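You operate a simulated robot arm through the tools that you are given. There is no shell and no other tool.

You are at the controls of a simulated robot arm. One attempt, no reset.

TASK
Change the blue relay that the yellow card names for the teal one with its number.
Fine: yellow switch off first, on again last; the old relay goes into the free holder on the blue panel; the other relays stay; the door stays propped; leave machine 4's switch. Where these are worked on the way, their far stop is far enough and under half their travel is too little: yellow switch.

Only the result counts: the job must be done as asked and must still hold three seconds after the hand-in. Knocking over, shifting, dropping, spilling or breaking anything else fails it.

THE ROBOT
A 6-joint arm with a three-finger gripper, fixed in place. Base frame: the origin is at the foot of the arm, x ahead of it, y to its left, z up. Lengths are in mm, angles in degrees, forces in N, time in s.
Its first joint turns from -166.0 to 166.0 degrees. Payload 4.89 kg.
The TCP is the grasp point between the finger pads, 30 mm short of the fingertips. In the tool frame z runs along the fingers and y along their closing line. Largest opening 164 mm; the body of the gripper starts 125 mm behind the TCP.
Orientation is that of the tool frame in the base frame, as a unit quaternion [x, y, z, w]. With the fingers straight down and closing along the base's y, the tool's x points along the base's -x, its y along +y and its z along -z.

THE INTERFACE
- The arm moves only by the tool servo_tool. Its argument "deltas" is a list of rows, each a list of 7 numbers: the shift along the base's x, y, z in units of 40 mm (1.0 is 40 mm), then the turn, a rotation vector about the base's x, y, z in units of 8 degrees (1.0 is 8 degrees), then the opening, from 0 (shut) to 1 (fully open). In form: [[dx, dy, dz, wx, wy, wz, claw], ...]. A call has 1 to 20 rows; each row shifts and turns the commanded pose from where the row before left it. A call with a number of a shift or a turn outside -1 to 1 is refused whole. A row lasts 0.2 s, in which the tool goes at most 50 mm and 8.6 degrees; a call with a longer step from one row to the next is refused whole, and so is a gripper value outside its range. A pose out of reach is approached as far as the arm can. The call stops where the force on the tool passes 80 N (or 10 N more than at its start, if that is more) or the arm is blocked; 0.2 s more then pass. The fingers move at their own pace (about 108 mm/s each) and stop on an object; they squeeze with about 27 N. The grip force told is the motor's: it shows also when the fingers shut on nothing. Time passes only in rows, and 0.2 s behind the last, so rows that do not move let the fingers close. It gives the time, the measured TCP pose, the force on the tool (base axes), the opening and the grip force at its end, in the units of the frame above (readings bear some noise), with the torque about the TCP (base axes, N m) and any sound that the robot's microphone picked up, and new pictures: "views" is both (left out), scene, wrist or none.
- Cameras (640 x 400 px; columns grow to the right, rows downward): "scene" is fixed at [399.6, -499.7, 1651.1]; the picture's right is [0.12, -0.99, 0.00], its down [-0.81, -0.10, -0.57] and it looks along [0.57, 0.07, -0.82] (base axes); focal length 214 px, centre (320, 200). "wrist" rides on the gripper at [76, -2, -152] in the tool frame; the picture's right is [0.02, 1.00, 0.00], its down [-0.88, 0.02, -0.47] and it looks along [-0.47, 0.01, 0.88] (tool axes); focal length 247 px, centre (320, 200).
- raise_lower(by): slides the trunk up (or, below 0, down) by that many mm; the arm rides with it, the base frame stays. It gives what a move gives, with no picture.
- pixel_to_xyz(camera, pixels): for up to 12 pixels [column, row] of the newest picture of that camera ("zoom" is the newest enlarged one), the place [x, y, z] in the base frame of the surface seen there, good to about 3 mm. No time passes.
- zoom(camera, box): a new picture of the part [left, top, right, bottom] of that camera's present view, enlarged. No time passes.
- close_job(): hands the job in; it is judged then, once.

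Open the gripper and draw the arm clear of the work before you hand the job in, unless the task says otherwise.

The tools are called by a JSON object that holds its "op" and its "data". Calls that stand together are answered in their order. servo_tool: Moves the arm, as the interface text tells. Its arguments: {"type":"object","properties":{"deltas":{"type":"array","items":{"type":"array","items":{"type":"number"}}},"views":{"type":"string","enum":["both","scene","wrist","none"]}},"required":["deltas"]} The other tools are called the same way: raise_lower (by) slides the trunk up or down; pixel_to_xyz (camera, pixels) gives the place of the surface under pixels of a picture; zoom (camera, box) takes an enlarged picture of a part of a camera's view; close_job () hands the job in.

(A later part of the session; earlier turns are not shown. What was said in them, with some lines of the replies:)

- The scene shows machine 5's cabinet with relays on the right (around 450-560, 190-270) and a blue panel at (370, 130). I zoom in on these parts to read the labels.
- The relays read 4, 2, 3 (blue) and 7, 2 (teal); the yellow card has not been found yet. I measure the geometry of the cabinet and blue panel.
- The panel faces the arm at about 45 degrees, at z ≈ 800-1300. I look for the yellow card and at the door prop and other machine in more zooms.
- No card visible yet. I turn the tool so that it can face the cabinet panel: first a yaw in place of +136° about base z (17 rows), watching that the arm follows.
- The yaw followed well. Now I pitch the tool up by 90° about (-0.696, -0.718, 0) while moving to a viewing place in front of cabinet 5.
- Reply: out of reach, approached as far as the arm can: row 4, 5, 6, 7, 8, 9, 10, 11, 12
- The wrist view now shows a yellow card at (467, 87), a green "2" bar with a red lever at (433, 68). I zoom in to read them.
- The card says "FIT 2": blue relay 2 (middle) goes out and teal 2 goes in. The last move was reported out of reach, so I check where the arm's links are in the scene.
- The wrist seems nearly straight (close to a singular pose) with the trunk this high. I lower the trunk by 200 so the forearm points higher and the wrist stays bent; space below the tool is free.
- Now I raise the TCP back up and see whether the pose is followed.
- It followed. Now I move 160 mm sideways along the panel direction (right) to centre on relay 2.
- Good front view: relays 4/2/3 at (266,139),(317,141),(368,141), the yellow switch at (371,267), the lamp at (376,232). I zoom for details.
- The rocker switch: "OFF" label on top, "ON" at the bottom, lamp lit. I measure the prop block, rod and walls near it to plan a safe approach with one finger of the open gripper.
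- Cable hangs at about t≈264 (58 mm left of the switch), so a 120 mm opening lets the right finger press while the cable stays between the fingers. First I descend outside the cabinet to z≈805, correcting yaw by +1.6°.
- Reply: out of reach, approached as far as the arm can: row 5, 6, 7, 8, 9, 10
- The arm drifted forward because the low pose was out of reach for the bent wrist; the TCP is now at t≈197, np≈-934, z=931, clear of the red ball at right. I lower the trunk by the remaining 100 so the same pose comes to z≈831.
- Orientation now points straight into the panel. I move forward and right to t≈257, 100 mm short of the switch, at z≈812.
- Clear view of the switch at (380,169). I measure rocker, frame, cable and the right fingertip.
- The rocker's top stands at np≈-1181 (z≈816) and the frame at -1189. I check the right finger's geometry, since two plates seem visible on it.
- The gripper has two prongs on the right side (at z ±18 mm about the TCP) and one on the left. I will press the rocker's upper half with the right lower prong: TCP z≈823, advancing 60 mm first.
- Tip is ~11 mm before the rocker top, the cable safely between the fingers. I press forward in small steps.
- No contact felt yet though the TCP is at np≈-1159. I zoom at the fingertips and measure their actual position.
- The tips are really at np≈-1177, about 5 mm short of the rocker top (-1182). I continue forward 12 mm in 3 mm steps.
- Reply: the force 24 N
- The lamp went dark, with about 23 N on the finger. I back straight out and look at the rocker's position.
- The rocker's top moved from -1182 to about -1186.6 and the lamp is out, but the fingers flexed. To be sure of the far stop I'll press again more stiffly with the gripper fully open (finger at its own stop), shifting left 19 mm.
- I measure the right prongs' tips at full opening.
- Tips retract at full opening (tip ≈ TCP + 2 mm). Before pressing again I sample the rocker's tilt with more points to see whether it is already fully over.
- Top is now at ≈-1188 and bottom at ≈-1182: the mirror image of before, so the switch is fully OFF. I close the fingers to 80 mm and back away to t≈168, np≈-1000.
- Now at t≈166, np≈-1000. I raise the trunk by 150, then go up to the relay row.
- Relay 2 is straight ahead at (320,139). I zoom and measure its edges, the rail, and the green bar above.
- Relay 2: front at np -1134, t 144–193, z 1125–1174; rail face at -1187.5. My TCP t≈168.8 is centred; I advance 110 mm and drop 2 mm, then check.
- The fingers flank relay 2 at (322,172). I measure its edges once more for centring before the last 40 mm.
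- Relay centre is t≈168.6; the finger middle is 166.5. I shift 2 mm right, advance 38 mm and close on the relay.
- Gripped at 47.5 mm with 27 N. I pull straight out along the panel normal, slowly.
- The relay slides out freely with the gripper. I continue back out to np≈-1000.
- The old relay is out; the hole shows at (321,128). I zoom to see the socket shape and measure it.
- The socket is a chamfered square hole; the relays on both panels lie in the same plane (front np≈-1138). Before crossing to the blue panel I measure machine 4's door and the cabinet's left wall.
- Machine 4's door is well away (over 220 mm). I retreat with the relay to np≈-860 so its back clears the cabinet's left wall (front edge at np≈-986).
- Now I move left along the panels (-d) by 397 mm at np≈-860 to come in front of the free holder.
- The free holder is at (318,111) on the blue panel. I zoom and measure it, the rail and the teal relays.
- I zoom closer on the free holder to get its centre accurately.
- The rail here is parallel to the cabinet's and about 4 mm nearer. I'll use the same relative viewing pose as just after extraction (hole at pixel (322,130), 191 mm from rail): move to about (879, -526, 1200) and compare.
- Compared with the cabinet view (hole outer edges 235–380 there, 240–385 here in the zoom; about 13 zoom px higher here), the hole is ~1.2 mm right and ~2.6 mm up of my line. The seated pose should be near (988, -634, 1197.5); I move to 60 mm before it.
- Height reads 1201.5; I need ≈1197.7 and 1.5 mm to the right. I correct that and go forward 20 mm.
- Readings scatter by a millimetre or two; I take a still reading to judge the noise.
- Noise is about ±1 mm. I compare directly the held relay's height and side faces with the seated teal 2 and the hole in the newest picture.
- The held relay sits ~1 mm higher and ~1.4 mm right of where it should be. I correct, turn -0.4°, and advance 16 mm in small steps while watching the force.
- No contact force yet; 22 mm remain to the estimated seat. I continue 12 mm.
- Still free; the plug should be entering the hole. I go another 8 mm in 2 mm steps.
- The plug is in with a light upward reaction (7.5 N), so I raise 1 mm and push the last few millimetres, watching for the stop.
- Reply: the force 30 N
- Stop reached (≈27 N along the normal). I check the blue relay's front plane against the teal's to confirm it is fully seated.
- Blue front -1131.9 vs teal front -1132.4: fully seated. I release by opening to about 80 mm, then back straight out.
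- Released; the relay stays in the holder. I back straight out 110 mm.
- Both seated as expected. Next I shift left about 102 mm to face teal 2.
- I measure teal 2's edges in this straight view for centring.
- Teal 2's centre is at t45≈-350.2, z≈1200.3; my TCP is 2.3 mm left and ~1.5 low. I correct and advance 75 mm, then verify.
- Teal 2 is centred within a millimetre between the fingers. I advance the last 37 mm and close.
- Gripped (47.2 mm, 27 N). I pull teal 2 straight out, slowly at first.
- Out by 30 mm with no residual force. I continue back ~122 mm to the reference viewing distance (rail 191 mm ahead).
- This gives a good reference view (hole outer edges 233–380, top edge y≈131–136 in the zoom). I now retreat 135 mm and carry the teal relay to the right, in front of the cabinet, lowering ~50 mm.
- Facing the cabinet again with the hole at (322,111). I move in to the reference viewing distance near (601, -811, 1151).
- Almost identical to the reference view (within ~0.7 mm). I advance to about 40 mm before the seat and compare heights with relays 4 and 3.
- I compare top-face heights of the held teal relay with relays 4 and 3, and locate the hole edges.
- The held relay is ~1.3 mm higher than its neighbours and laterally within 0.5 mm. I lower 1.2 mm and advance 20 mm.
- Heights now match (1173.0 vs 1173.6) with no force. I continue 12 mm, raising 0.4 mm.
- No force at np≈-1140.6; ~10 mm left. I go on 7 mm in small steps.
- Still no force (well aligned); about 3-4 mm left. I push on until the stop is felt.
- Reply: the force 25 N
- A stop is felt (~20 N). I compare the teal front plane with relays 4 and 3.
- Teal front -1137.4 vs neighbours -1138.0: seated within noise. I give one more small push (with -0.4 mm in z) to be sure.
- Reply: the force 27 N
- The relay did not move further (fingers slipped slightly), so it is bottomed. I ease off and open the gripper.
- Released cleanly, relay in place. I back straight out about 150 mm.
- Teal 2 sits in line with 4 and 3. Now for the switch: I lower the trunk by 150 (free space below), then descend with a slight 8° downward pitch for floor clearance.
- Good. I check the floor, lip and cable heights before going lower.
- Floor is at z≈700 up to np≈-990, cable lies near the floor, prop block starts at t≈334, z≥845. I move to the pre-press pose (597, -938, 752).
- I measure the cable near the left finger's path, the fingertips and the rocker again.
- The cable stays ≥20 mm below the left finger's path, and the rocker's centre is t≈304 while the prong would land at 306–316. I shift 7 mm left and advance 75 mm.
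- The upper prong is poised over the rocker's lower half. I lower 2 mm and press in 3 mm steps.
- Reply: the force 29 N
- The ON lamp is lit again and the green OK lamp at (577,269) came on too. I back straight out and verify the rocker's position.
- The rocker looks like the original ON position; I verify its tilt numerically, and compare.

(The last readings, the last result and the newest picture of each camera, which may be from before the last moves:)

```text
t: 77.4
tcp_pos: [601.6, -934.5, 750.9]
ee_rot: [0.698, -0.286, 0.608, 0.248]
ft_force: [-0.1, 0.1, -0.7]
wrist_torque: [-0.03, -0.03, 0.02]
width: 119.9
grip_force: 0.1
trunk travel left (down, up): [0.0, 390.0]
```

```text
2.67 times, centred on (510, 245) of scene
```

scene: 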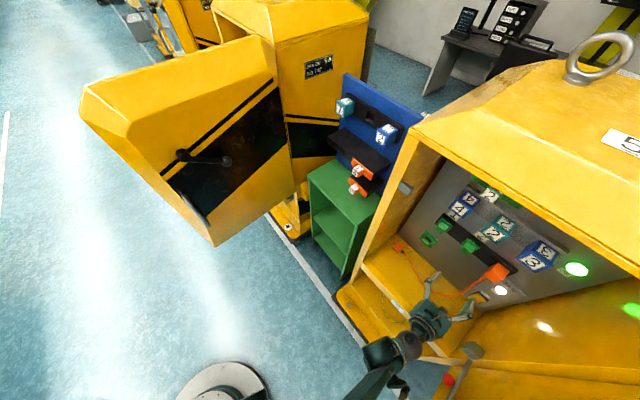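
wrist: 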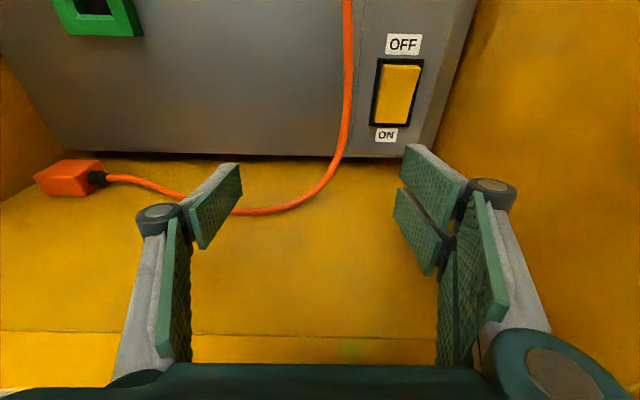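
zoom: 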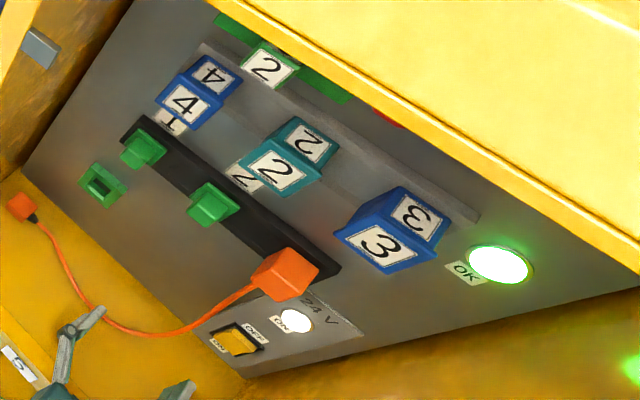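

Rocker fully ON (top -1187, bottom -1194), both lamps lit. I withdraw the arm along the reverse path out of the cabinet.

{"op": "servo_tool", "data": {"deltas": [[0, 0.78, 0.69, 0, 0, 0, 0.73], [0, 0.78, 0.69, 0, 0, 0, 0.73], [0, 0.78, 0.69, 0, 0, 0, 0.73], [0, 0.78, 0.69, 0, 0, 0, 0.6], [0, 0, 0, 0, 0, 0, 0.49]], "views": "both"}}

{"op": "raise_lower", "data": {"by": 200}}

```text
t: 78.6
tcp_pos: [602.4, -806.7, 859.6]
ee_rot: [0.699, -0.285, 0.607, 0.247]
ft_force: [-0.3, -0.8, -0.4]
wrist_torque: [-0.07, -0.09, 0.08]
width: 80.4
grip_force: 0.0
trunk travel left (down, up): [0.0, 390.0]
```

scene: 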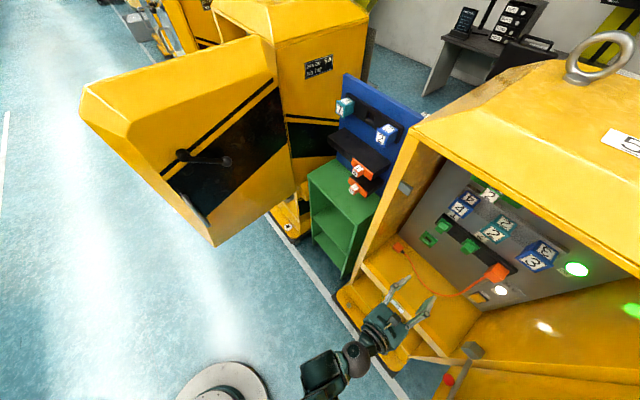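
wrist: 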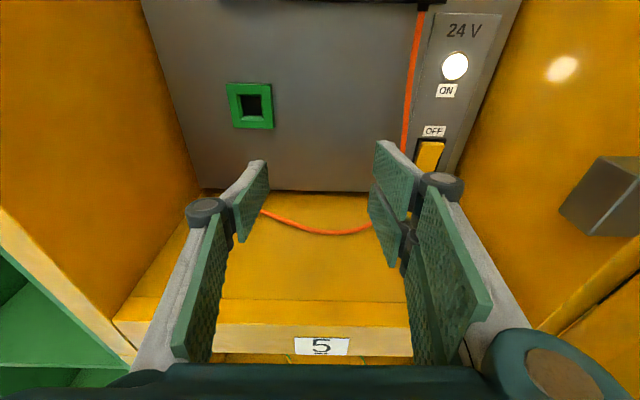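

```text
t: 80.8
tcp_pos: [602.7, -807.2, 1058.3]
ee_rot: [0.698, -0.286, 0.607, 0.248]
ft_force: [0.6, 0.5, 0.5]
wrist_torque: [-0.03, -0.03, 0.02]
width: 80.3
grip_force: 0.1
trunk travel left (down, up): [-200.0, 190.0]
```

Now I raise to z≈1180 and retreat a further 150 mm outside the cabinet.

{"op": "servo_tool", "data": {"deltas": [[0, 0, 0.9, 0, 0, 0, 0.6], [0, 0, 0.9, 0, 0, 0, 0.6], [0, 0, 0.9, 0, 0, 0, 0.6], [-0.6, 0.6, 0.3, 0, 0, 0, 0.6], [-0.6, 0.6, 0, 0, 0, 0, 0.6], [-0.6, 0.6, 0, 0, 0, 0, 0.6], [-0.6, 0.6, 0, 0, 0, 0, 0.6], [0, 0, 0, 0, 0, 0, 0.6]], "views": "both"}}

{"op": "zoom", "data": {"camera": "scene", "box": [300, 70, 440, 210]}}

{"op": "zoom", "data": {"camera": "scene", "box": [380, 160, 640, 400]}}

```text
t: 82.6
tcp_pos: [508.3, -711.2, 1181.3]
ee_rot: [0.698, -0.286, 0.608, 0.249]
ft_force: [0.0, 0.5, 0.9]
wrist_torque: [0.01, 0.05, -0.01]
width: 98.5
grip_force: 0.0
trunk travel left (down, up): [-200.0, 190.0]
```

scene: 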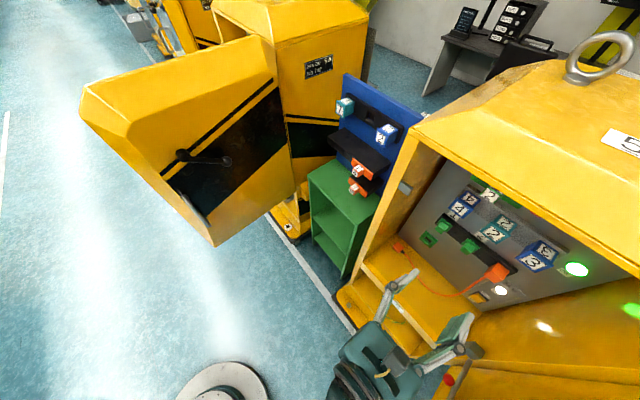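
wrist: 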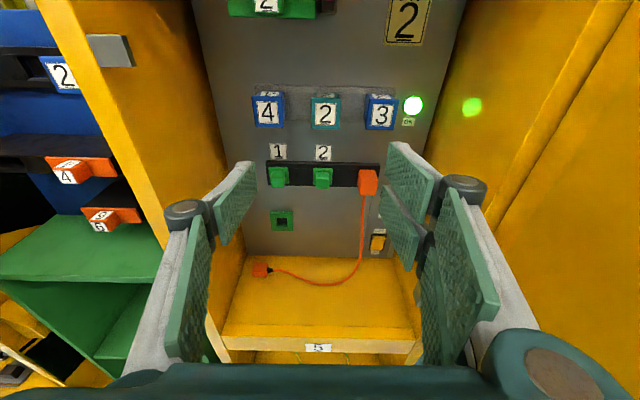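

```text
2.86 times, centred on (370, 140) of scene
```

zoom: 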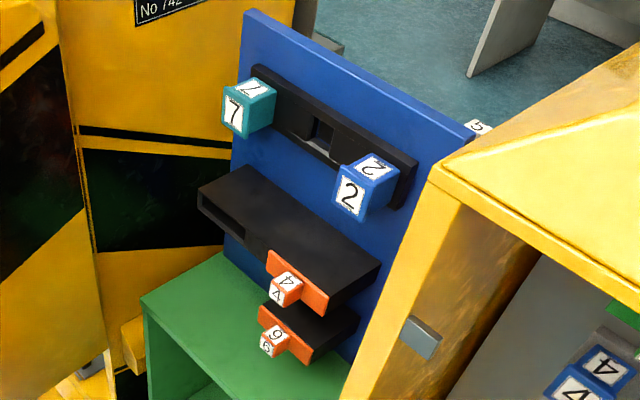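

```text
1.67 times, centred on (510, 280) of scene
```

zoom: 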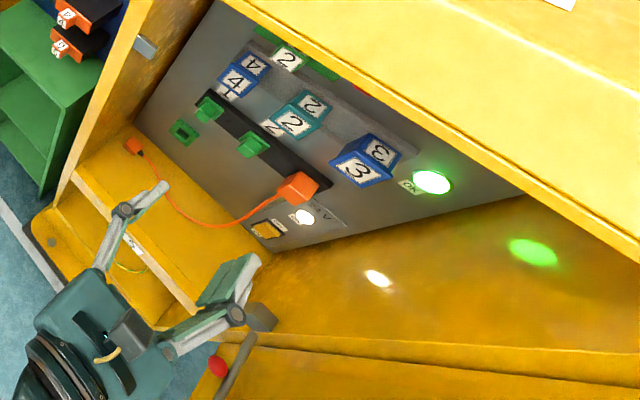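

Everything is as asked. Teal 2 is fitted, the old blue 2 is in the free holder, and the switch is ON with its lamp and the OK lamp lit. The door is still propped, the other relays are unmoved, and the gripper is open and clear, so I hand the job in.

{"op": "close_job", "data": {}}

```text
The job is handed in.
```

The relay change is done and handed in; I haven't seen the judge's result.

- **Card:** it reads "FIT 2", so I took out blue relay 2 and fitted teal relay 2 in its place.
- **Old relay:** blue 2 is in the holder that was free on the blue panel. Its front is level with its teal neighbour's to within about 1 mm. Teal 2 is level with relays 4 and 3 in the same way.
- **Yellow switch:** I turned it fully off first, which put its lamp out, and fully on last. Its lamp is lit again, and the green OK lamp came on too.
- **Left alone:** relays 4, 3 and 7, the other fittings, the propped door and machine 4's switch were not touched.

At hand-in the gripper was open and the arm was clear of the cabinet.
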